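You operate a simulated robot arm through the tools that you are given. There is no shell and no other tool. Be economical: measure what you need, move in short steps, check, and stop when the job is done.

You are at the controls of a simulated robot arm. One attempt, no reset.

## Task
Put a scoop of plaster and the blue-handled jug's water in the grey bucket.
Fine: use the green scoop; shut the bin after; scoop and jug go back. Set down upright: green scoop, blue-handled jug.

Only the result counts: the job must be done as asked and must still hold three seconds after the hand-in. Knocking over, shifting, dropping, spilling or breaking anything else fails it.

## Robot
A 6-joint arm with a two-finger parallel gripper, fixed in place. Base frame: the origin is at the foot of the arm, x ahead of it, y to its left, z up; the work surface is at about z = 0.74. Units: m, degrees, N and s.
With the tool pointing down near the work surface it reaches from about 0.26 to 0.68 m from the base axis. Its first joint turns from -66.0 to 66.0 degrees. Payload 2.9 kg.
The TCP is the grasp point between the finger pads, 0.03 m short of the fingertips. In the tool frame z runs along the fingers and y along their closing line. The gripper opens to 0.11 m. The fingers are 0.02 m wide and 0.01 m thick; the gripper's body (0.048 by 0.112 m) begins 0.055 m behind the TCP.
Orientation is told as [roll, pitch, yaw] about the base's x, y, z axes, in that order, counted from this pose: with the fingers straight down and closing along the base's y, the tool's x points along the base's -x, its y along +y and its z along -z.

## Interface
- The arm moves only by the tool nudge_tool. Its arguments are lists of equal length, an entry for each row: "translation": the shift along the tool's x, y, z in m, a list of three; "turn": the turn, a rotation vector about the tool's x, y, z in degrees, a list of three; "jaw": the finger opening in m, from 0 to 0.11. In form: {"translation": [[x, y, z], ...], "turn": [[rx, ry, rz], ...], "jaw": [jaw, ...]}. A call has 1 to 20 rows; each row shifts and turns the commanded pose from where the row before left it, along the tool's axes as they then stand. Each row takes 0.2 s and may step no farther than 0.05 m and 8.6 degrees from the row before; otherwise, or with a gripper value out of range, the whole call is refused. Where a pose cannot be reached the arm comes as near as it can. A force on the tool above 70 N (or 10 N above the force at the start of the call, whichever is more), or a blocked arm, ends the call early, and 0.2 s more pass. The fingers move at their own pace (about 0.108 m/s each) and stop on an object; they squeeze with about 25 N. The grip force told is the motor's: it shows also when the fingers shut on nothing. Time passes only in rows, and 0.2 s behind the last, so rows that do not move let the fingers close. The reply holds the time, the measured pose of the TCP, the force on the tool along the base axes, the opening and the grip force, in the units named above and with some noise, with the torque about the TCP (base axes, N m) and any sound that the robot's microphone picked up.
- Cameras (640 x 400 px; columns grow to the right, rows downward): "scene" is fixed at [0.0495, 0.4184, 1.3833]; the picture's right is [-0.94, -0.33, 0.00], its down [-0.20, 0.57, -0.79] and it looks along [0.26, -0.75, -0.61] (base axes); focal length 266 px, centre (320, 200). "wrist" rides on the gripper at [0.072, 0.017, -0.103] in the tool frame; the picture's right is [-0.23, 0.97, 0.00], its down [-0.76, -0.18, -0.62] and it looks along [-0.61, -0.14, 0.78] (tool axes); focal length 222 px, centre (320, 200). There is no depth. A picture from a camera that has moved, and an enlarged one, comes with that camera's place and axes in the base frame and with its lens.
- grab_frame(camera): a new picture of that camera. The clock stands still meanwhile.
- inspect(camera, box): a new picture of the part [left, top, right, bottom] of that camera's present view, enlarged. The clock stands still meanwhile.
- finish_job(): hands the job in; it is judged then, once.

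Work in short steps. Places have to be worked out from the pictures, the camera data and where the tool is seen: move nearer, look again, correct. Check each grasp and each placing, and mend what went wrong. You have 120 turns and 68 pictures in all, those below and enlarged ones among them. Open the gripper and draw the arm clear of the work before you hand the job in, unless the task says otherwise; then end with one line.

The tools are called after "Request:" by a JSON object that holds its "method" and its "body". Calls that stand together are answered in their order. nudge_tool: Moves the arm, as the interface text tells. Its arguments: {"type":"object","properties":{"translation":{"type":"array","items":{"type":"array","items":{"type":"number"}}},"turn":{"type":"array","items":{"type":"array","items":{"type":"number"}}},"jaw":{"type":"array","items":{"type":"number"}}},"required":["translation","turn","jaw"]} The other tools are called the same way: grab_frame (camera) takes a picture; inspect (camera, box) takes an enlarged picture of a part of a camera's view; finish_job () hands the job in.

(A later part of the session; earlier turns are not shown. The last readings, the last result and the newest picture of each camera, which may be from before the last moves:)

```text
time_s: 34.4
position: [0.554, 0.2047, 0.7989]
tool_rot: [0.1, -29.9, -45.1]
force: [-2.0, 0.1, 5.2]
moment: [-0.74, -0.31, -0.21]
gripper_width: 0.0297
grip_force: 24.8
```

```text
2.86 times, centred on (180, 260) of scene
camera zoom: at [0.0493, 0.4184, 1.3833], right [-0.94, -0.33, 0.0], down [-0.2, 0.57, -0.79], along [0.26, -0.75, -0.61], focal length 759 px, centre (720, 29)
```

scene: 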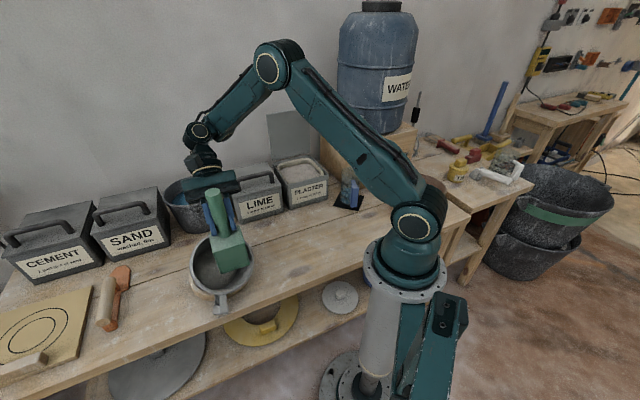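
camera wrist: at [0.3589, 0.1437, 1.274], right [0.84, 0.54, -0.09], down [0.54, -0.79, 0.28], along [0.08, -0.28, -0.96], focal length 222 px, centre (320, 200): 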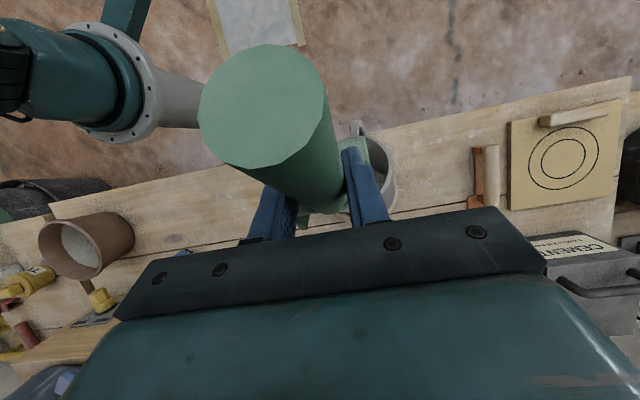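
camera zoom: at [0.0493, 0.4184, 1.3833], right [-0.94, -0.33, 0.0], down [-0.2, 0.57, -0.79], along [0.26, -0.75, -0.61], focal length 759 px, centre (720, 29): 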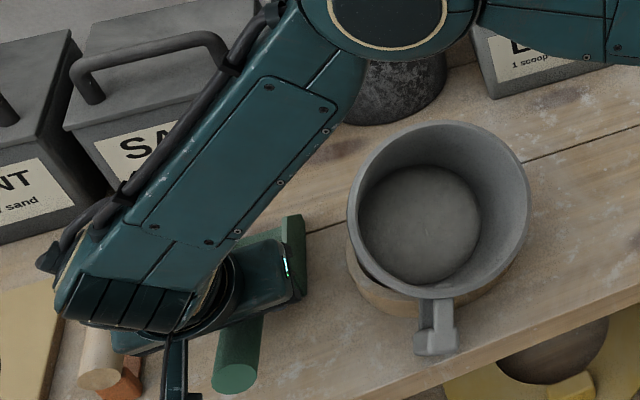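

The scoop is touching down with about 6 N. I open and withdraw along the fingers' axis.

Request:
{"method": "nudge_tool", "body": {"translation": [[0, 0, 0], [0, 0, 0], [0, 0, 0], [0, 0, -0.03], [0, 0, -0.04], [0, 0, -0.045], [0, 0, -0.045], [-0.02, 0, -0.0346], [-0.02, 0, -0.0346]], "turn": [[0, 0, 0], [0, 0, 0], [0, 0, 0], [0, 0, 0], [0, 0, 0], [0, 0, 0], [0, 0, 0], [0, 0, 0], [0, 0, 0]], "jaw": [0.05, 0.08, 0.08, 0.08, 0.08, 0.08, 0.08, 0.08, 0.08]}}

Request:
{"method": "grab_frame", "body": {"camera": "wrist"}}

Request:
{"method": "inspect", "body": {"camera": "scene", "box": [100, 190, 260, 330]}}

```text
time_s: 36.4
position: [0.4988, 0.2591, 1.0168]
tool_rot: [0.0, -29.7, -45.1]
force: [-0.4, -0.1, 0.2]
moment: [-0.02, -0.01, 0.01]
gripper_width: 0.0802
grip_force: 0.0
```

```text
25 pictures are left
camera wrist: at [0.4297, 0.3531, 1.0722], right [0.83, 0.55, 0.11], down [0.12, -0.37, 0.92], along [0.55, -0.75, -0.38], focal length 222 px, centre (320, 200)
```

wrist: 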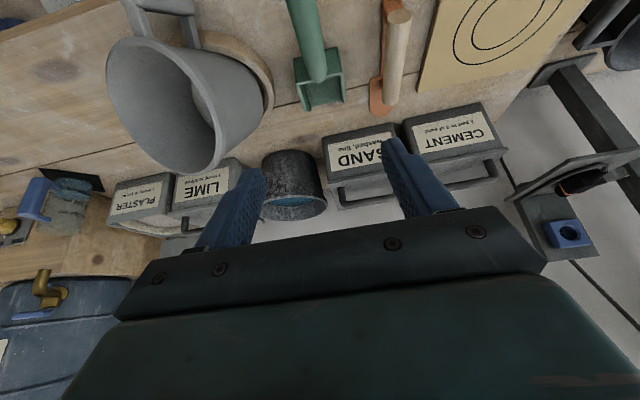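

```text
2.86 times, centred on (180, 260) of scene
camera zoom: at [0.0495, 0.4184, 1.3833], right [-0.94, -0.33, 0.0], down [-0.2, 0.57, -0.79], along [0.26, -0.75, -0.61], focal length 759 px, centre (720, 29)
```

zoom: 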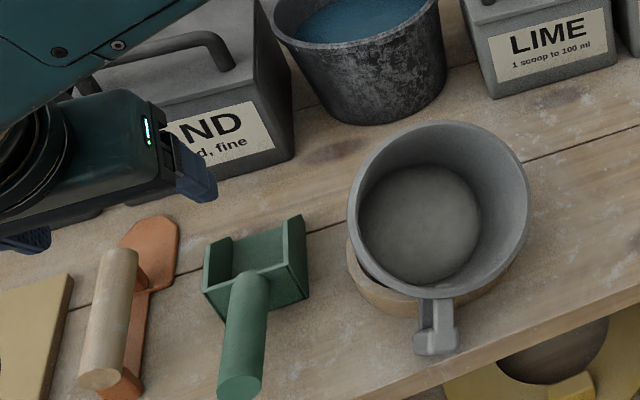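

The scoop is back, upright and empty. The bucket, though, leans about 35° toward the robot on its handle, with its base still in the ring. I'll close the gripper, lower it inside the bucket's mouth, and push the far wall outward to set it upright.

Request:
{"method": "nudge_tool", "body": {"translation": [[0, 0, 0], [0, 0, 0], [0, 0, 0], [0, 0, 0], [-0.0114, -0.041, 0.0], [-0.0114, -0.041, 0.0], [-0.0114, -0.041, 0.0], [-0.0114, -0.041, 0.0], [0, 0, 0.03], [0, 0, 0.03]], "turn": [[0, 7.5, 0], [0, 7.5, 0], [0, 7.5, 0], [0, 7.5, 0], [0, 0, 0], [0, 0, 0], [0, 0, 0], [0, 0, 0], [0, 0, 0], [0, 0, 0]], "jaw": [0, 0, 0, 0, 0, 0, 0, 0, 0, 0]}}

Request:
{"method": "grab_frame", "body": {"camera": "wrist"}}

Request:
{"method": "inspect", "body": {"camera": "scene", "box": [140, 190, 270, 320]}}

```text
time_s: 38.6
position: [0.4128, 0.113, 0.9559]
tool_rot: [-0.1, 0.2, -45.0]
force: [-0.7, 0.5, 0.3]
moment: [0.0, 0.0, 0.0]
gripper_width: 0.0004
grip_force: 25.0
```

```text
23 pictures are left
camera wrist: at [0.3747, 0.1763, 1.0611], right [0.85, 0.53, 0.0], down [0.41, -0.67, 0.62], along [0.33, -0.53, -0.78], focal length 222 px, centre (320, 200)
```

wrist: 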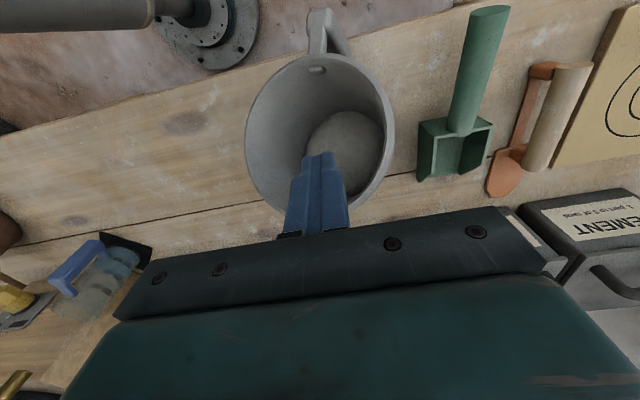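

```text
3.08 times, centred on (205, 255) of scene
camera zoom: at [0.0495, 0.4184, 1.3833], right [-0.94, -0.33, 0.0], down [-0.2, 0.57, -0.79], along [0.26, -0.75, -0.61], focal length 817 px, centre (674, 31)
```

zoom: 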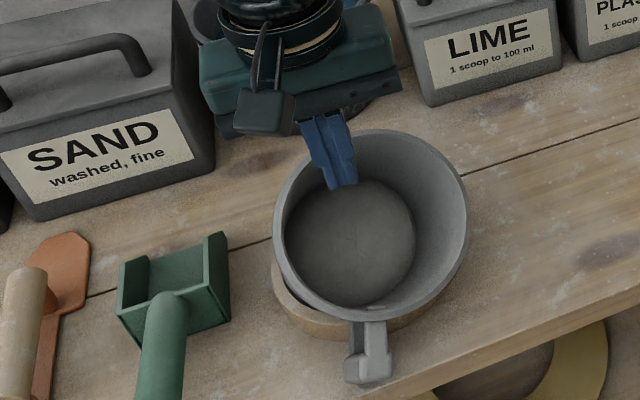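

The fingers are over the mouth; the lean is mostly toward the robot with a slight lean sideways. I lower the tips to z = 0.85 inside and push outward gently.

Request:
{"method": "nudge_tool", "body": {"translation": [[0, 0, 0.038], [0, 0, 0.038], [-0.02, 0.003, 0], [-0.015, 0.003, 0], [-0.015, 0.003, 0], [-0.015, 0.003, 0]], "turn": [[0, 0, 0], [0, 0, 0], [0, 0, 0], [0, 0, 0], [0, 0, 0], [0, 0, 0]], "jaw": [0, 0, 0, 0, 0, 0]}}

Request:
{"method": "grab_frame", "body": {"camera": "wrist"}}

Request:
{"method": "inspect", "body": {"camera": "scene", "box": [140, 190, 270, 320]}}

```text
time_s: 40.0
position: [0.4692, 0.0753, 0.8795]
tool_rot: [0.0, 0.3, -45.0]
force: [-0.6, 0.3, -0.1]
moment: [0.02, 0.02, 0.01]
gripper_width: 0.0
grip_force: 24.8
```

```text
21 pictures are left
camera wrist: at [0.4305, 0.1386, 0.9844], right [0.85, 0.53, 0.0], down [0.41, -0.67, 0.62], along [0.33, -0.53, -0.78], focal length 222 px, centre (320, 200)
```

wrist: 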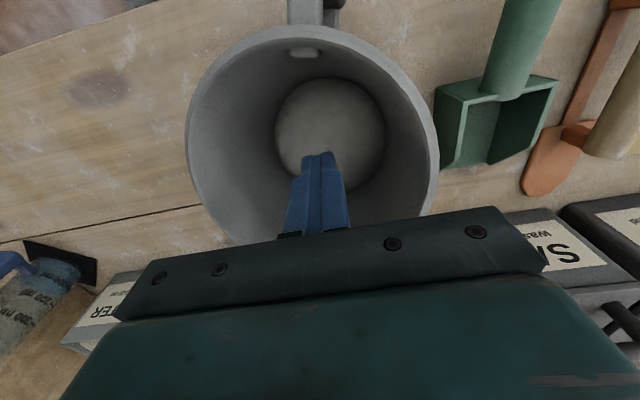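

```text
3.08 times, centred on (205, 255) of scene
camera zoom: at [0.0495, 0.4184, 1.3833], right [-0.94, -0.33, 0.0], down [-0.2, 0.57, -0.79], along [0.26, -0.75, -0.61], focal length 817 px, centre (674, 31)
```

zoom: 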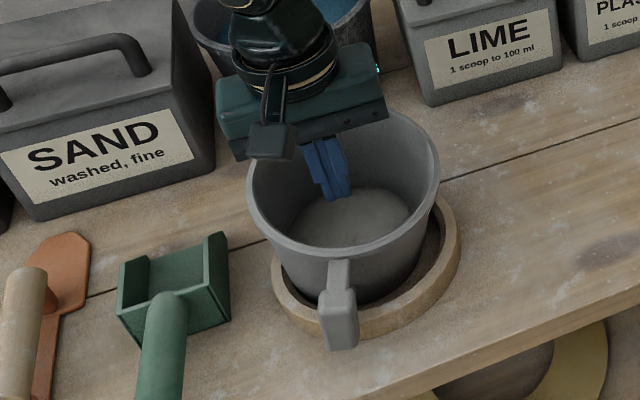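

It has come nearly upright inside the ring. A little more push, then I lift the fingers straight out.

Request:
{"method": "nudge_tool", "body": {"translation": [[-0.006, 0, 0], [-0.006, 0, 0], [-0.005, 0, 0], [0, 0, 0], [0.006, 0, 0], [0.01, 0, -0.02], [0, 0, -0.04], [0, 0, -0.045], [0, 0, -0.045]], "turn": [[0, 0, 0], [0, 0, 0], [0, 0, 0], [0, 0, 0], [0, 0, 0], [0, 0, 0], [0, 0, 0], [0, 0, 0], [0, 0, 0]], "jaw": [0, 0, 0, 0, 0, 0, 0, 0, 0]}}

Request:
{"method": "inspect", "body": {"camera": "scene", "box": [140, 190, 270, 320]}}

```text
time_s: 42.0
position: [0.4699, 0.0736, 1.0303]
tool_rot: [0.0, 0.3, -45.0]
force: [-0.2, 0.0, -0.7]
moment: [0.01, -0.02, 0.02]
gripper_width: 0.0001
grip_force: 25.1
```

```text
3.08 times, centred on (205, 255) of scene
camera zoom: at [0.0495, 0.4184, 1.3833], right [-0.94, -0.33, 0.0], down [-0.2, 0.57, -0.79], along [0.26, -0.75, -0.61], focal length 817 px, centre (674, 31)
```

zoom: 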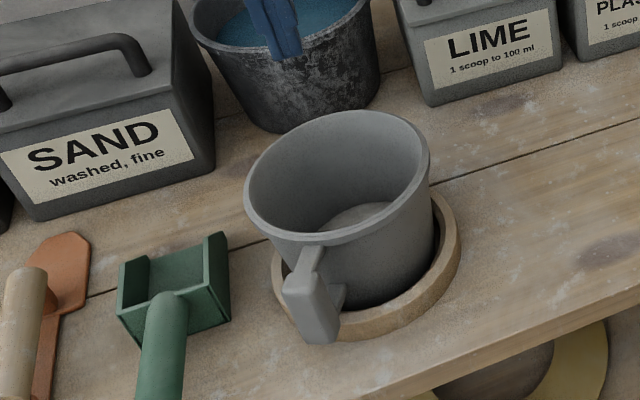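

The bucket is back upright in its ring, matching the original view. Next is the jug: I move over to view it from the robot side.

Request:
{"method": "nudge_tool", "body": {"translation": [[-0.001, -0.044, 0], [-0.001, -0.044, 0], [-0.001, -0.044, 0], [-0.001, -0.044, 0], [-0.001, -0.044, 0], [-0.001, -0.044, 0], [-0.001, -0.044, 0], [-0.001, -0.044, 0], [0, -0.044, 0], [0, -0.044, 0], [0, -0.044, 0]], "turn": [[0, 0, 0], [0, 0, 0], [0, 0, 0], [0, 0, 0], [0, 0, 0], [0, 0, 0], [0, 0, 0], [0, 0, 0], [0, 0, 0], [0, 0, 0], [0, 0, 0]], "jaw": [0, 0, 0, 0, 0, 0, 0, 0, 0, 0, 0]}}

Request:
{"method": "grab_frame", "body": {"camera": "wrist"}}

```text
time_s: 44.4
position: [0.1337, -0.2743, 1.0305]
tool_rot: [-0.3, 0.2, -45.1]
force: [0.0, 0.3, 1.6]
moment: [0.03, -0.01, 0.0]
gripper_width: 0.0
grip_force: 24.9
```

```text
18 pictures are left
camera wrist: at [0.0958, -0.2108, 1.1344], right [0.85, 0.53, 0.0], down [0.42, -0.66, 0.62], along [0.32, -0.53, -0.78], focal length 222 px, centre (320, 200)
```

wrist: 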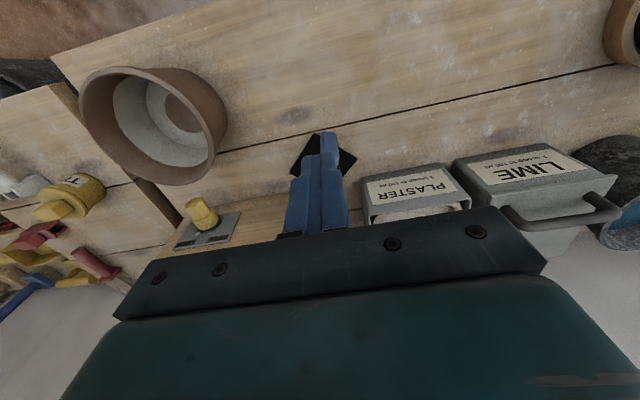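

The fingers hide the jug, so I sidestep 10 cm to the right of it.

Request:
{"method": "nudge_tool", "body": {"translation": [[0, 0.045, 0], [0, 0.045, 0], [0, 0.02, 0]], "turn": [[0, 0, 0], [0, 0, 0], [0, 0, 0]], "jaw": [0, 0, 0]}}

Request:
{"method": "inspect", "body": {"camera": "wrist", "box": [180, 60, 330, 240]}}

Request:
{"method": "inspect", "body": {"camera": "scene", "box": [310, 110, 380, 220]}}

```text
time_s: 45.2
position: [0.211, -0.1962, 1.0297]
tool_rot: [-0.1, 0.2, -45.1]
force: [-0.5, -0.6, 0.1]
moment: [0.01, -0.01, 0.0]
gripper_width: 0.0001
grip_force: 24.7
```

```text
2.22 times, centred on (255, 150) of wrist
camera zoom: at [0.1729, -0.1326, 1.1344], right [0.85, 0.53, 0.0], down [0.41, -0.67, 0.62], along [0.33, -0.53, -0.78], focal length 494 px, centre (464, 311)
```

zoom: 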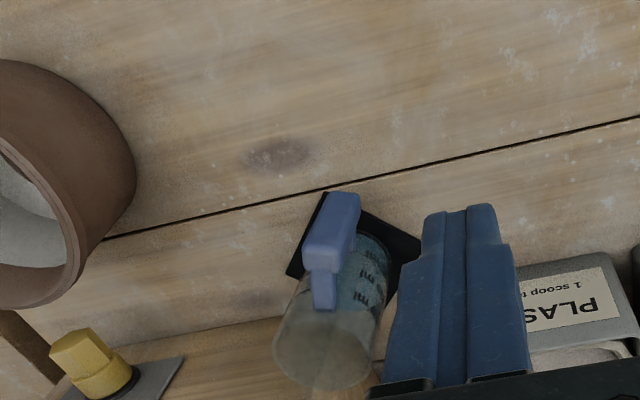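

```text
3.64 times, centred on (345, 165) of scene
camera zoom: at [0.0495, 0.4184, 1.3833], right [-0.94, -0.33, 0.0], down [-0.2, 0.57, -0.79], along [0.26, -0.75, -0.61], focal length 966 px, centre (229, 327)
```

zoom: 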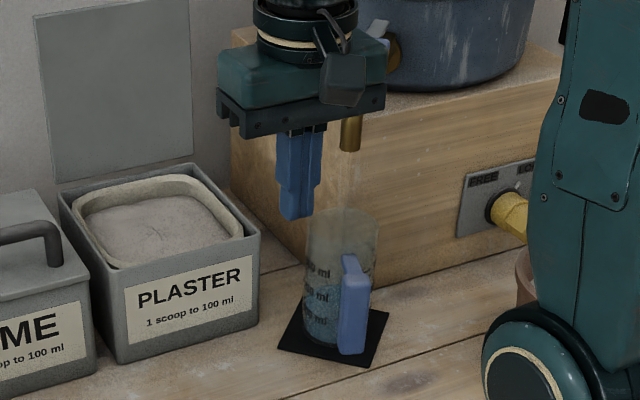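

The jug axis is at about s = 0.423, w = -0.121, and its handle bar at about s = 0.376, w = -0.112, z 0.755–0.86, facing the robot. Before gripping it I do a dry run of the pouring pose over the bucket with the empty hand: yaw -90°, tilted to +80°, pouring tangentially.

Request:
{"method": "nudge_tool", "body": {"translation": [[0.0069, 0.0421, 0], [0.0069, 0.0421, 0], [0.0069, 0.0421, 0], [0.0069, 0.0421, 0], [0.0069, 0.0421, 0], [0.0069, 0.0421, 0], [0.0069, 0.0421, 0], [0.0069, 0.0421, 0], [0.0069, 0.0421, 0], [0.0069, 0.0421, 0], [0, 0, 0], [0, 0, 0], [0, 0, 0], [0, 0, 0], [0, 0, 0], [0, 0, 0]], "turn": [[0, 0, 0], [0, 0, 0], [0, 0, 0], [0, 0, 0], [0, 0, 0], [0, 0, 0], [0, 0, 0], [0, 0, 0], [0, 0, 0], [0, 0, 0], [0, 0, 7.5], [0, 0, 7.5], [0, 0, 7.5], [0, 0, 7.5], [0, 0, 7.5], [0, 0, 7.5]], "jaw": [0, 0, 0, 0, 0, 0, 0, 0, 0, 0, 0, 0, 0, 0, 0, 0]}}

Request:
{"method": "nudge_tool", "body": {"translation": [[0, 0, 0], [0, 0, 0], [0, 0, 0], [0, 0, 0], [0, 0, 0], [0, 0, 0], [0, 0, 0], [0, 0, 0], [0, 0, 0], [0, 0, 0]], "turn": [[0, 8, 0], [0, 8, 0], [0, 8, 0], [0, 8, 0], [0, 8, 0], [0, 8, 0], [0, 8, 0], [0, 8, 0], [0, 8, 0], [0, 8, 0]], "jaw": [0, 0, 0, 0, 0, 0, 0, 0, 0, 0]}}

```text
time_s: 48.6
position: [0.4595, 0.15, 1.0306]
tool_rot: [-0.2, 0.2, -90.2]
force: [0.5, -0.3, 0.2]
moment: [0.03, 0.0, 0.0]
gripper_width: 0.0
grip_force: 25.0
```

```text
time_s: 50.8
position: [0.4563, 0.1553, 1.0271]
tool_rot: [-0.2, 75.7, -90.6]
force: [-0.4, -0.2, 0.2]
moment: [0.02, 0.0, 0.02]
gripper_width: 0.0
grip_force: 25.1
out of reach, approached as far as the arm can: row 10
```

Nearly fully reachable: 75.7° of tilt. If I grip the jug with a 30° back-lean, that gives about 105° of pour. I test the final pour point itself.

Request:
{"method": "nudge_tool", "body": {"translation": [[-0.0222, 0, -0.0125], [-0.0222, 0, -0.0125]], "turn": [[0, -2, 0], [0, -2, 0]], "jaw": [0, 0]}}

```text
time_s: 51.4
position: [0.4558, 0.1212, 0.9914]
tool_rot: [0.0, 71.7, -90.5]
force: [-0.3, -0.4, -0.6]
moment: [-0.01, 0.0, -0.01]
gripper_width: 0.0
grip_force: 25.0
```

The final pour pose is reachable. I unwind to a 30° back-lean, yaw back to -45° and travel to the jug's approach point with the jaw opening.

Request:
{"method": "nudge_tool", "body": {"translation": [[0, 0, 0], [0, 0, 0], [0, 0, 0], [0, 0, 0], [0, 0, 0], [0, 0, 0], [0, 0, 0], [0, 0, 0], [0, 0, 0], [0, 0, 0], [0, 0, 0], [0, 0, 0], [0, 0, 0], [0, 0, 0], [0, 0, 0], [0, 0, 0], [0, 0, 0], [0, 0, 0]], "turn": [[0, -8.475, 0], [0, -8.475, 0], [0, -8.475, 0], [0, -8.475, 0], [0, -8.475, 0], [0, -8.475, 0], [0, -8.475, 0], [0, -8.475, 0], [0, -8.475, 0], [0, -8.475, 0], [0, -8.475, 0], [0, -8.475, 0], [-3.79, 0, -6.56], [-3.79, 0, -6.56], [-3.79, 0, -6.56], [-3.79, 0, -6.56], [-3.79, 0, -6.56], [-3.79, 0, -6.56]], "jaw": [0, 0, 0, 0, 0, 0, 0, 0, 0, 0, 0, 0, 0, 0, 0, 0, 0, 0]}}

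Request:
{"method": "nudge_tool", "body": {"translation": [[-0.0047, -0.0434, 0.0027], [-0.0047, -0.0434, 0.0027], [-0.0047, -0.0434, 0.0027], [-0.0047, -0.0434, 0.0027], [-0.0047, -0.0434, 0.0027], [-0.0047, -0.0434, 0.0027], [-0.0047, -0.0434, 0.0027], [-0.0047, -0.0434, 0.0027], [-0.0047, -0.0434, 0.0027], [-0.0047, -0.0434, 0.0027], [-0.0047, -0.0434, 0.0027], [-0.0047, -0.0434, 0.0027]], "turn": [[0, 0, 0], [0, 0, 0], [0, 0, 0], [0, 0, 0], [0, 0, 0], [0, 0, 0], [0, 0, 0], [0, 0, 0], [0, 0, 0], [0, 0, 0], [0, 0, 0], [0, 0, 0]], "jaw": [0, 0, 0, 0, 0, 0, 0, 0, 0.03, 0.06, 0.06, 0.06]}}

Request:
{"method": "grab_frame", "body": {"camera": "wrist"}}

```text
time_s: 55.2
position: [0.456, 0.1201, 0.9907]
tool_rot: [0.0, -30.0, -44.8]
force: [0.4, 0.0, -0.1]
moment: [-0.01, -0.01, -0.01]
gripper_width: 0.0
grip_force: 24.9
```

```text
time_s: 57.8
position: [0.1901, -0.291, 1.0117]
tool_rot: [-0.1, -29.9, -44.9]
force: [0.8, -0.1, -0.2]
moment: [0.04, -0.01, 0.0]
gripper_width: 0.06
grip_force: 0.0
out of reach, approached as far as the arm can: row 6, 7, 8, 9, 12
```

```text
15 pictures are left
camera wrist: at [0.1223, -0.1986, 1.0656], right [0.83, 0.55, 0.11], down [0.12, -0.37, 0.92], along [0.55, -0.75, -0.38], focal length 222 px, centre (320, 200)
```

wrist: 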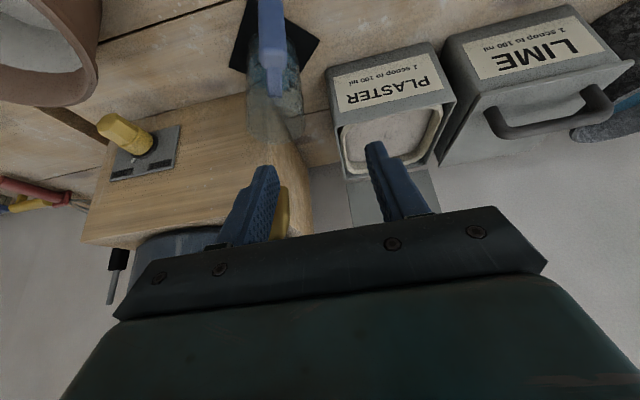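

The handle bar works out at s ≈ 0.367, w ≈ -0.107. I shift sideways and descend partway, then check alignment.

Request:
{"method": "nudge_tool", "body": {"translation": [[0.0119, -0.012, 0.0239], [0.0119, -0.012, 0.0239], [0.0119, -0.012, 0.0239]], "turn": [[0, 0, 0], [0, 0, 0], [0, 0, 0]], "jaw": [0.06, 0.06, 0.06]}}

Request:
{"method": "grab_frame", "body": {"camera": "wrist"}}

Request:
{"method": "inspect", "body": {"camera": "scene", "box": [310, 110, 380, 220]}}

```text
time_s: 58.6
position: [0.1985, -0.3055, 0.9299]
tool_rot: [-0.2, -29.8, -44.9]
force: [-0.5, -0.1, -0.2]
moment: [0.01, 0.01, -0.01]
gripper_width: 0.0602
grip_force: 0.1
out of reach, approached as far as the arm can: row 1, 2, 3
```

```text
14 pictures are left
camera wrist: at [0.1293, -0.2122, 0.9856], right [0.83, 0.55, 0.11], down [0.12, -0.37, 0.92], along [0.55, -0.75, -0.38], focal length 222 px, centre (320, 200)
```

wrist: 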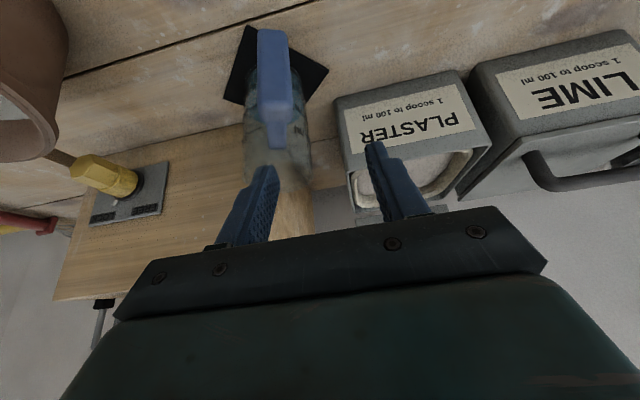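

```text
3.64 times, centred on (345, 165) of scene
camera zoom: at [0.0495, 0.4184, 1.3833], right [-0.94, -0.33, 0.0], down [-0.2, 0.57, -0.79], along [0.26, -0.75, -0.61], focal length 966 px, centre (229, 327)
```

zoom: 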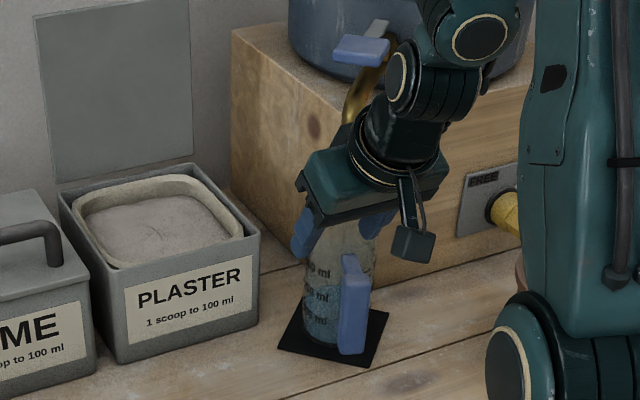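

Handle bar is at s ≈ 0.372, w ≈ -0.106; the tool is at w = -0.076. I do the sideways correction first, above the handle.

Request:
{"method": "nudge_tool", "body": {"translation": [[-0.003, -0.015, 0.0017], [-0.003, -0.015, 0.0017]], "turn": [[0, 0, 0], [0, 0, 0]], "jaw": [0.06, 0.06]}}

```text
time_s: 59.2
position: [0.2026, -0.3133, 0.9323]
tool_rot: [-0.1, -29.9, -44.9]
force: [0.4, 0.4, 0.1]
moment: [0.03, -0.03, 0.0]
gripper_width: 0.0599
grip_force: 0.0
out of reach, approached as far as the arm can: row 1, 2
```

The sideways block is joint 1's limit: with yaw -45° the wrist would sit past -66°. The handle in fact faces about -60°, so I yaw 15° more, which fits both, and realign.

Request:
{"method": "nudge_tool", "body": {"translation": [[0, 0, 0], [0, 0, 0], [0, -0.0125, 0], [0, -0.0125, 0]], "turn": [[3.75, 0, 6.5], [3.75, 0, 6.5], [0, 0, 0], [0, 0, 0]], "jaw": [0.06, 0.06, 0.06, 0.06]}}

Request:
{"method": "grab_frame", "body": {"camera": "wrist"}}

```text
time_s: 60.2
position: [0.1803, -0.3261, 0.9311]
tool_rot: [0.0, -29.9, -60.1]
force: [-0.1, 0.6, 0.2]
moment: [-0.01, -0.05, 0.02]
gripper_width: 0.0599
grip_force: 0.0
```

```text
12 pictures are left
camera wrist: at [0.1379, -0.2174, 0.9855], right [0.94, 0.32, 0.11], down [0.02, -0.39, 0.92], along [0.34, -0.86, -0.37], focal length 222 px, centre (320, 200)
```

wrist: 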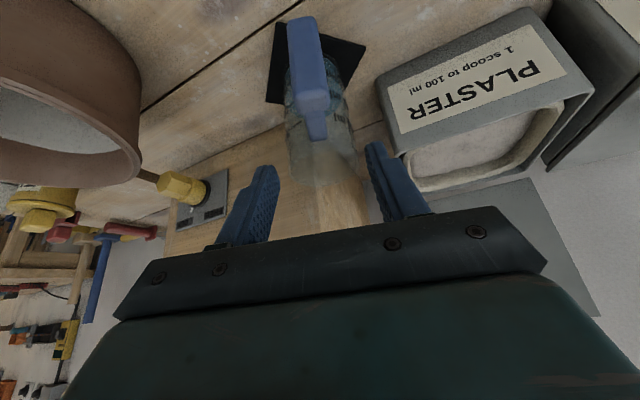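

The bar is now nearly centred between the fingers. I descend around it to z ≈ 0.825.

Request:
{"method": "nudge_tool", "body": {"translation": [[0.01, 0.003, 0.0173], [0.015, 0, 0.026], [0.015, 0, 0.026], [0.0095, 0, 0.0242]], "turn": [[0, 0, 0], [0, 0, 0], [0, 0, 0], [0, 0, 0]], "jaw": [0.06, 0.06, 0.06, 0.06]}}

Request:
{"method": "inspect", "body": {"camera": "scene", "box": [310, 110, 380, 220]}}

```text
time_s: 61.2
position: [0.1833, -0.326, 0.8258]
tool_rot: [0.0, -30.0, -60.0]
force: [-0.3, 0.3, 1.0]
moment: [0.01, -0.03, 0.0]
gripper_width: 0.0603
grip_force: 0.0
```

```text
3.64 times, centred on (345, 165) of scene
camera zoom: at [0.0495, 0.4184, 1.3833], right [-0.94, -0.33, 0.0], down [-0.2, 0.57, -0.79], along [0.26, -0.75, -0.61], focal length 966 px, centre (229, 327)
```

zoom: 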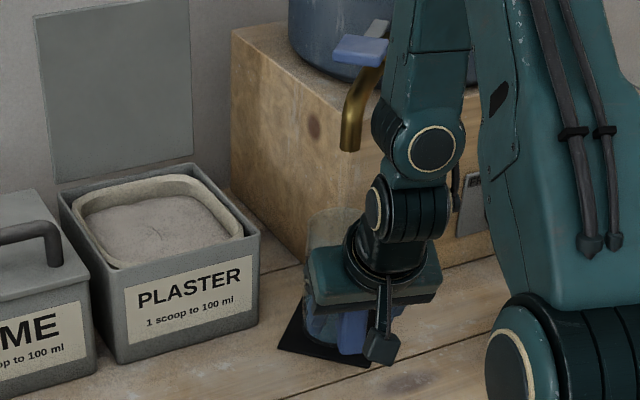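

The fingers straddle the handle with no contact. I advance 3 mm and close.

Request:
{"method": "nudge_tool", "body": {"translation": [[-0.0026, 0, 0.0015], [0, 0, 0], [0, 0, 0], [0, 0, 0]], "turn": [[0, 0, 0], [0, 0, 0], [0, 0, 0], [0, 0, 0]], "jaw": [0.06, 0.0, 0.0, 0.0]}}

```text
time_s: 62.2
position: [0.1862, -0.3299, 0.8256]
tool_rot: [0.1, -29.9, -59.9]
force: [-0.7, -0.7, 0.0]
moment: [-0.02, 0.04, -0.04]
gripper_width: 0.0258
grip_force: 25.0
```

The grip is firm at 26 mm. I lift 3 cm, well under the spout, and slide sideways along the bench out from under the tap.

Request:
{"method": "nudge_tool", "body": {"translation": [[-0.005, 0, -0.0087], [-0.01, 0, -0.0173], [0.0036, 0.0155, -0.0021], [0.0045, 0.0193, -0.0026], [0.0045, 0.0193, -0.0026], [0.0045, 0.0193, -0.0026]], "turn": [[0, 0, 0], [0, 0, 0], [0, 0, 0], [0, 0, 0], [0, 0, 0], [0, 0, 0]], "jaw": [0, 0, 0, 0, 0, 0]}}

Request:
{"method": "inspect", "body": {"camera": "scene", "box": [290, 110, 390, 220]}}

```text
time_s: 63.6
position: [0.2385, -0.2771, 0.8545]
tool_rot: [0.0, -29.9, -59.9]
force: [-0.6, 0.2, -1.6]
moment: [0.05, 0.04, 0.02]
gripper_width: 0.0258
grip_force: 24.3
```

```text
3.64 times, centred on (340, 165) of scene
camera zoom: at [0.0495, 0.4184, 1.3833], right [-0.94, -0.33, 0.0], down [-0.2, 0.57, -0.79], along [0.26, -0.75, -0.61], focal length 966 px, centre (247, 327)
```

zoom: 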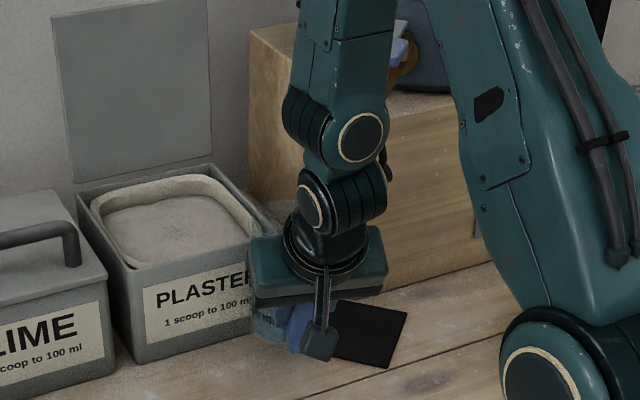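

The jug is lifted, and the mat is clear behind it. I raise it straight up.

Request:
{"method": "nudge_tool", "body": {"translation": [[-0.015, 0, -0.026], [-0.0175, 0, -0.0303], [-0.0175, 0, -0.0303], [-0.0175, 0, -0.0303], [-0.0175, 0, -0.0303], [-0.015, 0, -0.026]], "turn": [[0, 0, 0], [0, 0, 0], [0, 0, 0], [0, 0, 0], [0, 0, 0], [0, 0, 0]], "jaw": [0, 0, 0, 0, 0, 0]}}

```text
time_s: 65.0
position: [0.2402, -0.2752, 1.0558]
tool_rot: [0.0, -29.9, -59.9]
force: [0.0, 0.3, -1.0]
moment: [0.04, 0.02, -0.02]
gripper_width: 0.0257
grip_force: 25.1
```

Now I carry the jug upright to the bucket via a bowed path, then yaw to -90°.

Request:
{"method": "nudge_tool", "body": {"translation": [[0.0033, 0.0152, -0.0019], [0.0067, 0.0304, -0.0039], [0.0067, 0.0304, -0.0039], [0.0067, 0.0304, -0.0039], [0.0067, 0.0304, -0.0039], [0.0067, 0.0304, -0.0039], [0.0067, 0.0304, -0.0039], [0.0067, 0.0304, -0.0039], [0.0033, 0.0152, -0.0019], [0.0108, 0.0098, -0.0062], [0.0217, 0.0196, -0.0125], [0.0217, 0.0196, -0.0125], [0.0217, 0.0196, -0.0125], [0.0217, 0.0196, -0.0125], [0.0217, 0.0196, -0.0125], [0.0217, 0.0196, -0.0125], [0.0217, 0.0196, -0.0125], [0.0217, 0.0196, -0.0125], [0.0108, 0.0098, -0.0062]], "turn": [[0, 0, 0], [0, 0, 0], [0, 0, 0], [0, 0, 0], [0, 0, 0], [0, 0, 0], [0, 0, 0], [0, 0, 0], [0, 0, 0], [0, 0, 0], [0, 0, 0], [0, 0, 0], [0, 0, 0], [0, 0, 0], [0, 0, 0], [0, 0, 0], [0, 0, 0], [0, 0, 0], [0, 0, 0]], "jaw": [0, 0, 0, 0, 0, 0, 0, 0, 0, 0, 0, 0, 0, 0, 0, 0, 0, 0, 0]}}

Request:
{"method": "nudge_tool", "body": {"translation": [[0, 0, 0], [0, 0, 0], [0, 0, 0], [0, 0, 0], [0, 0, 0]], "turn": [[3.0, 0, 5.2], [3.0, 0, 5.2], [3.0, 0, 5.2], [3.0, 0, 5.2], [3.0, 0, 5.2]], "jaw": [0, 0, 0, 0, 0]}}

Request:
{"method": "inspect", "body": {"camera": "scene", "box": [120, 150, 280, 310]}}

```text
time_s: 69.0
position: [0.4592, 0.1823, 1.0555]
tool_rot: [0.0, -29.9, -60.1]
force: [0.7, 0.1, -1.8]
moment: [0.06, 0.02, -0.02]
gripper_width: 0.0257
grip_force: 25.1
```

```text
time_s: 70.2
position: [0.4572, 0.1805, 1.053]
tool_rot: [0.2, -29.9, -90.2]
force: [-0.2, -0.6, -1.3]
moment: [0.05, -0.03, -0.01]
gripper_width: 0.0256
grip_force: 24.8
out of reach, approached as far as the arm can: row 5
```

```text
2.50 times, centred on (200, 230) of scene
camera zoom: at [0.0495, 0.4184, 1.3833], right [-0.94, -0.33, 0.0], down [-0.2, 0.57, -0.79], along [0.26, -0.75, -0.61], focal length 664 px, centre (620, 125)
```

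zoom: 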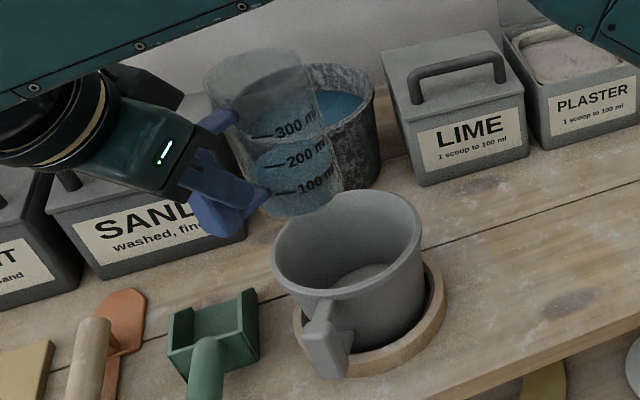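

The jug holds about 230 ml and is over the bucket's near side. I tilt to 45°, before water reaches the lip, keeping the lip over the bucket.

Request:
{"method": "nudge_tool", "body": {"translation": [[0.0071, 0, 0.0025], [0.0067, 0, 0.0035], [0.0062, 0, 0.0043], [0.0057, 0, 0.0052], [0.0008, 0, 0.005], [0.0001, 0, 0.0051]], "turn": [[0, 7.5, 0], [0, 7.5, 0], [0, 7.5, 0], [0, 7.5, 0], [0, 7.5, 0], [0, 7.5, 0]], "jaw": [0, 0, 0, 0, 0, 0]}}

Request:
{"method": "inspect", "body": {"camera": "scene", "box": [120, 150, 280, 310]}}

```text
time_s: 71.6
position: [0.4555, 0.2026, 1.0203]
tool_rot: [0.0, 15.2, -90.0]
force: [-0.1, -0.1, -0.4]
moment: [0.02, -0.01, 0.02]
gripper_width: 0.0257
grip_force: 24.7
```

```text
2.50 times, centred on (200, 230) of scene
camera zoom: at [0.0495, 0.4184, 1.3833], right [-0.94, -0.33, 0.0], down [-0.2, 0.57, -0.79], along [0.26, -0.75, -0.61], focal length 664 px, centre (620, 125)
```

zoom: 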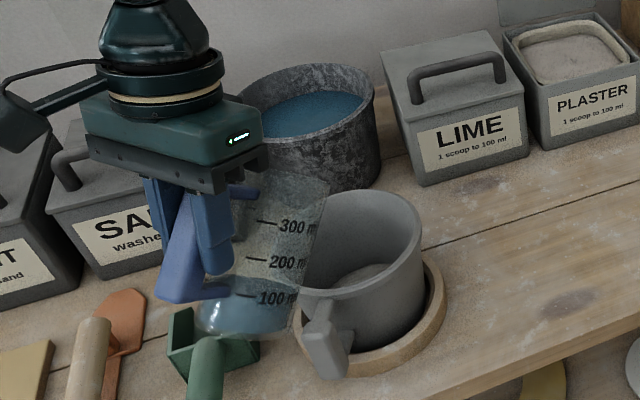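

The visible water level looks lower than expected at this tilt. I zoom in to see whether it has begun pouring into the bucket.

Request:
{"method": "inspect", "body": {"camera": "scene", "box": [160, 215, 240, 295]}}

```text
5.00 times, centred on (200, 255) of scene
camera zoom: at [0.0495, 0.4184, 1.3833], right [-0.94, -0.33, 0.0], down [-0.2, 0.57, -0.79], along [0.26, -0.75, -0.61], focal length 1328 px, centre (920, -75)
```

zoom: 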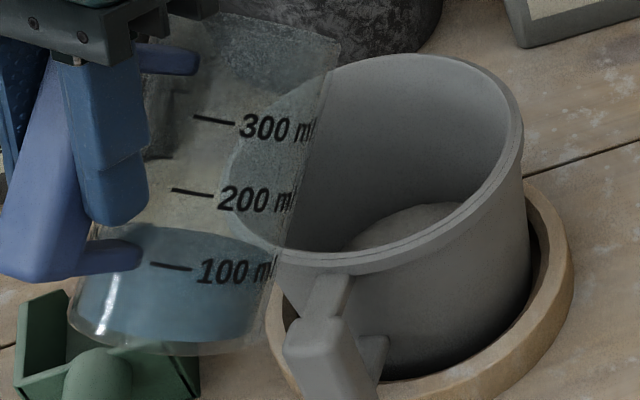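

About 140 ml remains, so roughly 80–90 ml has already gone in with the lip inside the bucket's outline, and the bench is dry. I continue tilting gradually to about 102°.

Request:
{"method": "nudge_tool", "body": {"translation": [[-0.0057, 0, 0.001], [0, 0, 0], [-0.0059, 0, 0.0003], [0, 0, 0], [0, 0, 0], [-0.0125, 0, -0.0015], [0, 0, 0], [-0.0121, 0, -0.003], [0, 0, 0], [-0.0134, 0, -0.0064], [0, 0, 0], [-0.0125, 0, -0.0081], [0, 0, 0], [-0.006, 0, -0.0104], [-0.0049, 0, -0.011], [0, 0, 0], [0, 0, 0], [0, 0, 0], [0, 0, 0], [0, 0, 0]], "turn": [[0, 7.5, 0], [0, 0, 0], [0, 7.5, 0], [0, 0, 0], [0, 0, 0], [0, 7.5, 0], [0, 0, 0], [0, 7.5, 0], [0, 0, 0], [0, 7.5, 0], [0, 0, 0], [0, 7.5, 0], [0, 0, 0], [0, 6, 0], [0, 6, 0], [0, 0, 0], [0, 0, 0], [0, 0, 0], [0, 0, 0], [0, 0, 0]], "jaw": [0, 0, 0, 0, 0, 0, 0, 0, 0, 0, 0, 0, 0, 0, 0, 0, 0, 0, 0, 0]}}

Request:
{"method": "inspect", "body": {"camera": "scene", "box": [140, 195, 260, 315]}}

```text
time_s: 75.8
position: [0.457, 0.1169, 0.9957]
tool_rot: [-0.1, 72.1, -89.8]
force: [-0.2, -0.1, -1.9]
moment: [-0.08, -0.01, 0.02]
gripper_width: 0.0257
grip_force: 25.0
```

```text
3.33 times, centred on (200, 255) of scene
camera zoom: at [0.0495, 0.4184, 1.3833], right [-0.94, -0.33, 0.0], down [-0.2, 0.57, -0.79], along [0.26, -0.75, -0.61], focal length 885 px, centre (720, 17)
```

zoom: 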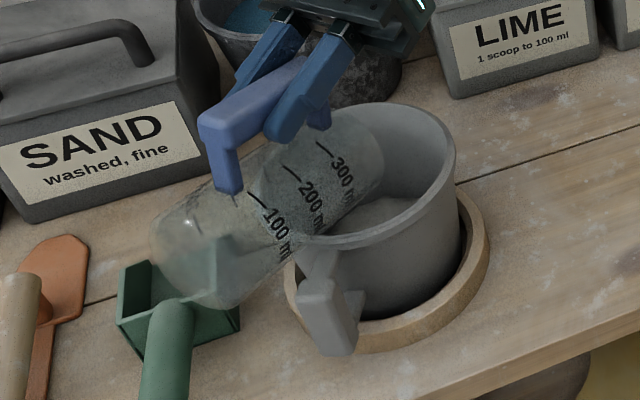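

The jug is empty and the bucket's contents have risen. I raise a little and bring the jug upright again, then yaw back.

Request:
{"method": "nudge_tool", "body": {"translation": [[0.0238, 0, -0.0078], [0.0238, 0, -0.0078], [0, 0, 0], [0, 0, 0], [0, 0, 0], [0, 0, 0], [0, 0, 0], [0, 0, 0], [0, 0, 0], [0, 0, 0], [0, 0, 0], [0, 0, 0], [0, 0, 0], [0, 0, 0]], "turn": [[0, 0, 0], [0, 0, 0], [0, -8.5, 0], [0, -8.5, 0], [0, -8.5, 0], [0, -8.5, 0], [0, -8.5, 0], [0, -8.5, 0], [0, -8.5, 0], [0, -8.5, 0], [0, -8.5, 0], [0, -8.5, 0], [0, -8.5, 0], [0, -8.5, 0]], "jaw": [0, 0, 0, 0, 0, 0, 0, 0, 0, 0, 0, 0, 0, 0]}}

Request:
{"method": "nudge_tool", "body": {"translation": [[0, 0, 0], [0, 0, 0], [0, 0, 0], [0, 0, 0], [0, 0, 0]], "turn": [[-3.0, 0, -5.2], [-3.0, 0, -5.2], [-3.0, 0, -5.2], [-3.0, 0, -5.2], [-3.0, 0, -5.2]], "jaw": [0, 0, 0, 0, 0]}}

```text
time_s: 78.8
position: [0.4547, 0.1203, 1.0438]
tool_rot: [0.0, -29.9, -89.8]
force: [0.0, 0.5, -0.8]
moment: [0.07, 0.01, 0.02]
gripper_width: 0.0255
grip_force: 24.9
out of reach, approached as far as the arm can: row 2
```

```text
time_s: 80.0
position: [0.4539, 0.1192, 1.0421]
tool_rot: [0.0, -29.9, -59.9]
force: [-0.1, -0.2, -1.0]
moment: [0.06, 0.05, 0.04]
gripper_width: 0.0255
grip_force: 24.6
```

The jug is upright again. I retrace the path to above the lane beside the tap.

Request:
{"method": "nudge_tool", "body": {"translation": [[-0.026, -0.0232, 0.0125], [-0.026, -0.0232, 0.0125], [-0.026, -0.0232, 0.0125], [-0.026, -0.0232, 0.0125], [-0.026, -0.0232, 0.0125], [-0.026, -0.0232, 0.0125], [-0.0089, -0.0406, 0.0051], [-0.0089, -0.0406, 0.0051], [-0.0089, -0.0406, 0.0051], [-0.0089, -0.0406, 0.0051], [-0.0089, -0.0406, 0.0051], [-0.0089, -0.0406, 0.0051], [0, 0, 0]], "turn": [[0, 0, 0], [0, 0, 0], [0, 0, 0], [0, 0, 0], [0, 0, 0], [0, 0, 0], [0, 0, 0], [0, 0, 0], [0, 0, 0], [0, 0, 0], [0, 0, 0], [0, 0, 0], [0, 0, 0]], "jaw": [0, 0, 0, 0, 0, 0, 0, 0, 0, 0, 0, 0, 0]}}

```text
time_s: 82.8
position: [0.24, -0.2743, 1.0548]
tool_rot: [0.1, -29.9, -59.9]
force: [0.4, -0.4, -2.2]
moment: [0.06, 0.01, 0.04]
gripper_width: 0.0257
grip_force: 25.2
```

I descend to 3 cm above the bench, then slide back under the tap.

Request:
{"method": "nudge_tool", "body": {"translation": [[0.0166, 0, 0.0287], [0.0166, 0, 0.0287], [0.0166, 0, 0.0287], [0.0166, 0, 0.0287], [0.0166, 0, 0.0287], [0.0165, 0, 0.0286], [-0.0046, -0.0186, 0.0026], [-0.0046, -0.0186, 0.0026], [-0.0046, -0.0186, 0.0026], [-0.0046, -0.0186, 0.0026], [0, 0, 0]], "turn": [[0, 0, 0], [0, 0, 0], [0, 0, 0], [0, 0, 0], [0, 0, 0], [0, 0, 0], [0, 0, 0], [0, 0, 0], [0, 0, 0], [0, 0, 0], [0, 0, 0]], "jaw": [0, 0, 0, 0, 0, 0, 0, 0, 0, 0, 0]}}

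```text
time_s: 85.2
position: [0.1855, -0.3311, 0.8565]
tool_rot: [0.0, -30.0, -59.9]
force: [0.2, 0.6, -0.5]
moment: [0.09, 0.07, 0.03]
gripper_width: 0.026
grip_force: 25.4
```

On target. I lower gently onto the mat.

Request:
{"method": "nudge_tool", "body": {"translation": [[0.006, 0, 0.0104], [0.005, 0, 0.0087], [0.0035, 0, 0.0061], [0, 0, 0]], "turn": [[0, 0, 0], [0, 0, 0], [0, 0, 0], [0, 0, 0]], "jaw": [0, 0, 0, 0]}}

```text
time_s: 86.2
position: [0.1847, -0.3306, 0.828]
tool_rot: [0.0, -29.9, -59.9]
force: [-0.1, 0.1, -0.1]
moment: [0.1, 0.0, 0.01]
gripper_width: 0.0258
grip_force: 24.8
```

The height is 2 mm above the original grasp; I lower 3 mm more.

Request:
{"method": "nudge_tool", "body": {"translation": [[0.0015, 0, 0.0026], [0, 0, 0]], "turn": [[0, 0, 0], [0, 0, 0]], "jaw": [0, 0]}}

```text
time_s: 86.8
position: [0.1866, -0.3299, 0.8264]
tool_rot: [0.0, -30.1, -59.8]
force: [-4.9, 8.8, 21.0]
moment: [-0.19, -0.1, 0.0]
gripper_width: 0.0259
grip_force: 25.3
```

It's down. I open the jaw and rise the way I came, then look.

Request:
{"method": "nudge_tool", "body": {"translation": [[0, 0, 0], [0, 0, 0], [0, 0, 0], [-0.0065, 0, -0.0277], [-0.015, 0, -0.026], [-0.02, 0, -0.0346], [0.005, 0.03, -0.005], [0.005, 0.03, -0.005]], "turn": [[0, 0, 0], [0, 0, 0], [0, 0, 0], [0, 0, 0], [0, 0, 0], [0, 0, 0], [0, 0, 0], [0, 0, 0]], "jaw": [0.04, 0.06, 0.06, 0.06, 0.06, 0.06, 0.06, 0.06]}}

Request:
{"method": "grab_frame", "body": {"camera": "scene"}}

```text
time_s: 88.6
position: [0.2275, -0.28, 0.9259]
tool_rot: [0.1, -29.8, -59.9]
force: [0.3, -0.1, -0.2]
moment: [-0.01, 0.0, 0.03]
gripper_width: 0.0602
grip_force: 0.0
```

```text
5 pictures are left
```

scene: 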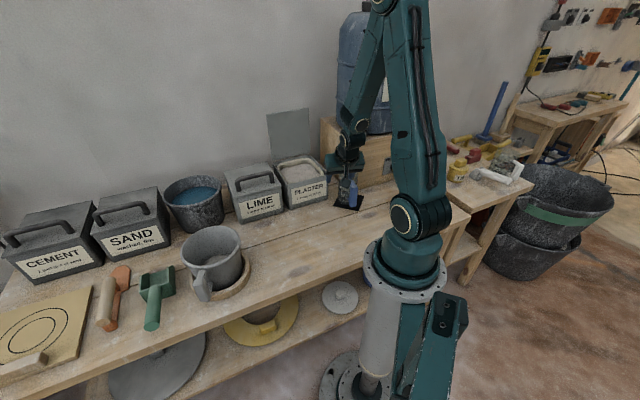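

The scene is tidy: jug on its mat, scoop back, bucket upright. The lid stands nearly vertical, top edge at about s = 0.728, z = 1.02, hinge at about s = 0.715, z = 0.825. I'll straddle its top edge with one finger behind and one in front so I can lower it under control, starting by raising and re-orienting to yaw -135°.

Request:
{"method": "nudge_tool", "body": {"translation": [[-0.022, 0, -0.0381], [-0.022, 0, -0.0381], [-0.022, 0, -0.0381], [-0.022, 0, -0.0381], [-0.022, 0, -0.0381], [0, 0, 0], [0, 0, 0], [0, 0, 0], [0, 0, 0]], "turn": [[0, 0, 0], [0, 0, 0], [0, 0, 0], [0, 0, 0], [0, 0, 0], [0, 7.5, 0], [0, 7.5, 0], [0, 7.5, 0], [0, 7.5, 0]], "jaw": [0.06, 0.06, 0.06, 0.06, 0.06, 0.06, 0.06, 0.06, 0.06]}}

Request:
{"method": "nudge_tool", "body": {"translation": [[0, 0, 0], [0, 0, 0], [0, 0, 0], [0, 0, 0], [0, 0, 0], [0, 0, 0], [0, 0, 0], [0, 0, 0], [0, 0, 0], [0, 0, 0], [0, 0, 0], [0, 0, 0], [0, 0, 0], [0, 0, 0]], "turn": [[0, 0, 8.34], [0, 0, 8.34], [0, 0, 8.34], [0, 0, 8.34], [0, 0, 8.34], [0, 0, 8.34], [0, 0, 8.34], [0, 0, 8.34], [0, 0, 8.34], [-7, 0, 0], [-7, 0, 0], [-7, 0, 0], [-7, 0, 0], [-7, 0, 0]], "jaw": [0.06, 0.06, 0.06, 0.06, 0.06, 0.06, 0.06, 0.06, 0.06, 0.06, 0.06, 0.06, 0.06, 0.06]}}

```text
time_s: 90.6
position: [0.2266, -0.281, 1.1451]
tool_rot: [0.1, 0.2, -60.0]
force: [-0.3, -0.7, 0.2]
moment: [0.02, 0.05, 0.0]
gripper_width: 0.06
grip_force: 0.1
```

```text
time_s: 93.6
position: [0.2273, -0.281, 1.1458]
tool_rot: [35.0, 0.0, -135.1]
force: [0.8, 0.6, -0.2]
moment: [-0.02, -0.02, -0.01]
gripper_width: 0.06
grip_force: 0.1
```

Orientation is set: fingers lean outward 35° and close along s. I move to above the lid's top edge.

Request:
{"method": "nudge_tool", "body": {"translation": [[0.0035, 0.0339, 0.0308], [0.0035, 0.0339, 0.0308], [0.0035, 0.0339, 0.0308], [0.0035, 0.0339, 0.0308], [0.0035, 0.0339, 0.0308], [0.0035, 0.0339, 0.0308], [0.0035, 0.0339, 0.0308], [0.0035, 0.0339, 0.0308]], "turn": [[0, 0, 0], [0, 0, 0], [0, 0, 0], [0, 0, 0], [0, 0, 0], [0, 0, 0], [0, 0, 0], [0, 0, 0]], "jaw": [0.06, 0.06, 0.06, 0.06, 0.06, 0.06, 0.06, 0.06]}}

Request:
{"method": "inspect", "body": {"camera": "scene", "box": [250, 70, 350, 200]}}

```text
time_s: 95.4
position: [0.5049, -0.5184, 1.0979]
tool_rot: [34.9, 0.0, -135.0]
force: [0.5, -1.2, -0.3]
moment: [0.0, 0.01, 0.0]
gripper_width: 0.0599
grip_force: 0.1
```

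```text
3.08 times, centred on (300, 135) of scene
camera zoom: at [0.0494, 0.4184, 1.3833], right [-0.94, -0.33, 0.0], down [-0.2, 0.57, -0.79], along [0.26, -0.75, -0.61], focal length 817 px, centre (382, 400)
```

zoom: 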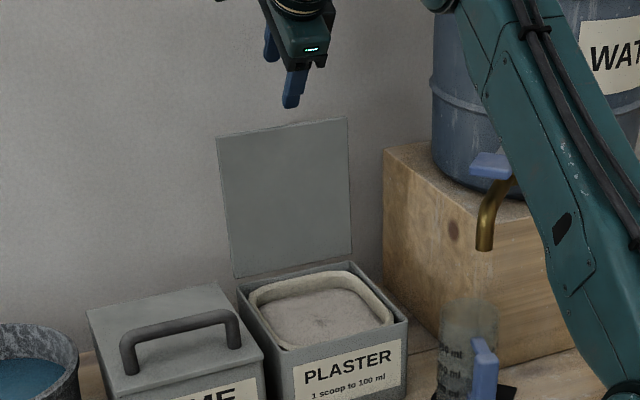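

Reached, and projections confirm the geometry; the lid edge is at about s 0.71–0.73, z 1.03. I widen the jaw to 0.10 and lower so one finger is on each side of the lid.

Request:
{"method": "nudge_tool", "body": {"translation": [[0, 0, 0], [0, 0, 0], [0, -0.0149, 0.0195], [0, -0.0149, 0.0195], [0, -0.0149, 0.0195], [0, -0.0149, 0.0195]], "turn": [[0, 0, 0], [0, 0, 0], [0, 0, 0], [0, 0, 0], [0, 0, 0], [0, 0, 0]], "jaw": [0.1, 0.1, 0.1, 0.1, 0.1, 0.1]}}

```text
time_s: 96.4
position: [0.5042, -0.5171, 1.0821]
tool_rot: [36.7, -0.1, -134.9]
force: [-11.3, 11.2, 17.0]
moment: [0.83, 0.95, -0.11]
gripper_width: 0.1011
grip_force: 1.6
stopped in row 4: the force on the tool passed its limit at 89 N (the readings are from after the stop); the commanded pose is now the measured one
```

Something blocked it: the push is inward and up, so the rear finger likely met the wall at about s = 0.79. I back off up and inward, narrow the jaw to 0.06 and reduce the lean to about 20° so the fingers fit between lid and wall.

Request:
{"method": "nudge_tool", "body": {"translation": [[0, 0.0066, -0.0443], [0, 0, 0], [0, 0, 0], [0, 0, 0]], "turn": [[0, 0, 0], [5.5, 0, 0], [5.5, 0, 0], [5.5, 0, 0]], "jaw": [0.06, 0.06, 0.06, 0.06]}}

Request:
{"method": "inspect", "body": {"camera": "scene", "box": [250, 70, 350, 200]}}

```text
time_s: 97.4
position: [0.4891, -0.5027, 1.1162]
tool_rot: [20.0, -0.1, -135.0]
force: [0.1, -0.6, 0.1]
moment: [0.0, 0.02, -0.03]
gripper_width: 0.0601
grip_force: 0.0
```

```text
3.08 times, centred on (300, 135) of scene
camera zoom: at [0.0495, 0.4184, 1.3833], right [-0.94, -0.33, 0.0], down [-0.2, 0.57, -0.79], along [0.26, -0.75, -0.61], focal length 817 px, centre (382, 400)
```

zoom: 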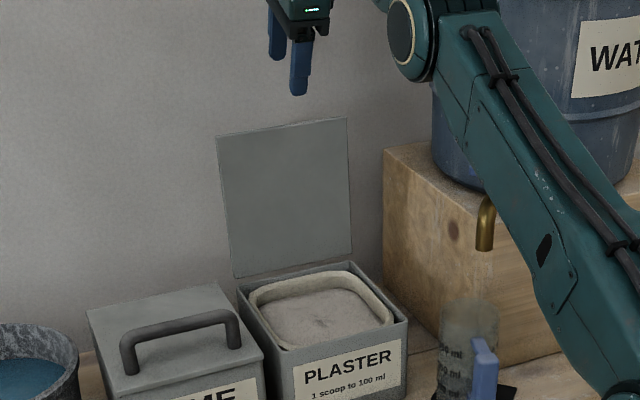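

The lid and bin are unmoved. Fitting the lid's known width puts its top edge at s ≈ 0.714, z ≈ 1.03. I centre the jaw on it and lower slowly.

Request:
{"method": "nudge_tool", "body": {"translation": [[0, 0.0138, 0.005], [0, -0.0068, 0.0188], [0, -0.0068, 0.0188], [0, -0.0068, 0.0188], [0, -0.0068, 0.0188], [0, -0.0068, 0.0188]], "turn": [[0, 0, 0], [0, 0, 0], [0, 0, 0], [0, 0, 0], [0, 0, 0], [0, 0, 0]], "jaw": [0.06, 0.06, 0.06, 0.06, 0.06, 0.06]}}

```text
time_s: 98.8
position: [0.4936, -0.5026, 1.0149]
tool_rot: [20.1, -0.1, -135.0]
force: [0.7, -0.9, 1.5]
moment: [0.05, 0.03, -0.04]
gripper_width: 0.0593
grip_force: 0.0
out of reach, approached as far as the arm can: row 1
```

No contact, and the lid edge should be between the fingers. I pull inward slowly so the rear finger tips the lid past vertical onto the front finger.

Request:
{"method": "nudge_tool", "body": {"translation": [[0, -0.0097, -0.0035], [0, -0.0097, -0.0035], [0, -0.0097, -0.0035], [0, -0.0097, -0.0035], [0, -0.0097, -0.0035], [0, -0.0111, -0.004], [0, -0.0111, -0.004], [0, -0.0111, -0.004], [0, -0.0111, -0.004]], "turn": [[0, 0, 0], [0, 0, 0], [0, 0, 0], [0, 0, 0], [0, 0, 0], [0, 0, 0], [0, 0, 0], [0, 0, 0], [0, 0, 0]], "jaw": [0.06, 0.06, 0.06, 0.06, 0.06, 0.06, 0.06, 0.06, 0.06]}}

Request:
{"method": "inspect", "body": {"camera": "scene", "box": [250, 70, 350, 200]}}

```text
time_s: 100.8
position: [0.4237, -0.4326, 1.0143]
tool_rot: [20.1, 0.1, -135.0]
force: [0.0, -0.4, 1.1]
moment: [-0.01, 0.0, -0.01]
gripper_width: 0.0597
grip_force: 0.0
```

```text
3.08 times, centred on (300, 135) of scene
camera zoom: at [0.0495, 0.4184, 1.3833], right [-0.94, -0.33, 0.0], down [-0.2, 0.57, -0.79], along [0.26, -0.75, -0.61], focal length 817 px, centre (382, 400)
```

zoom: 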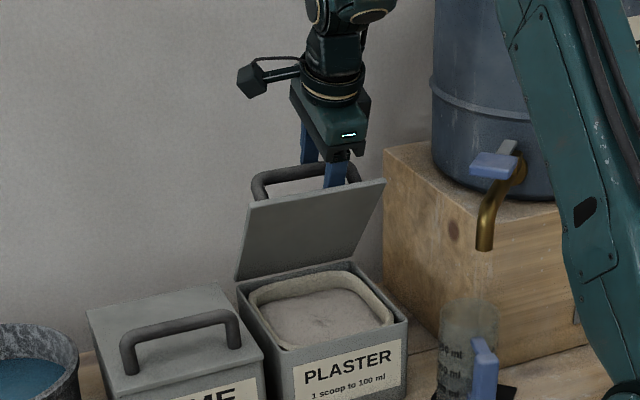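

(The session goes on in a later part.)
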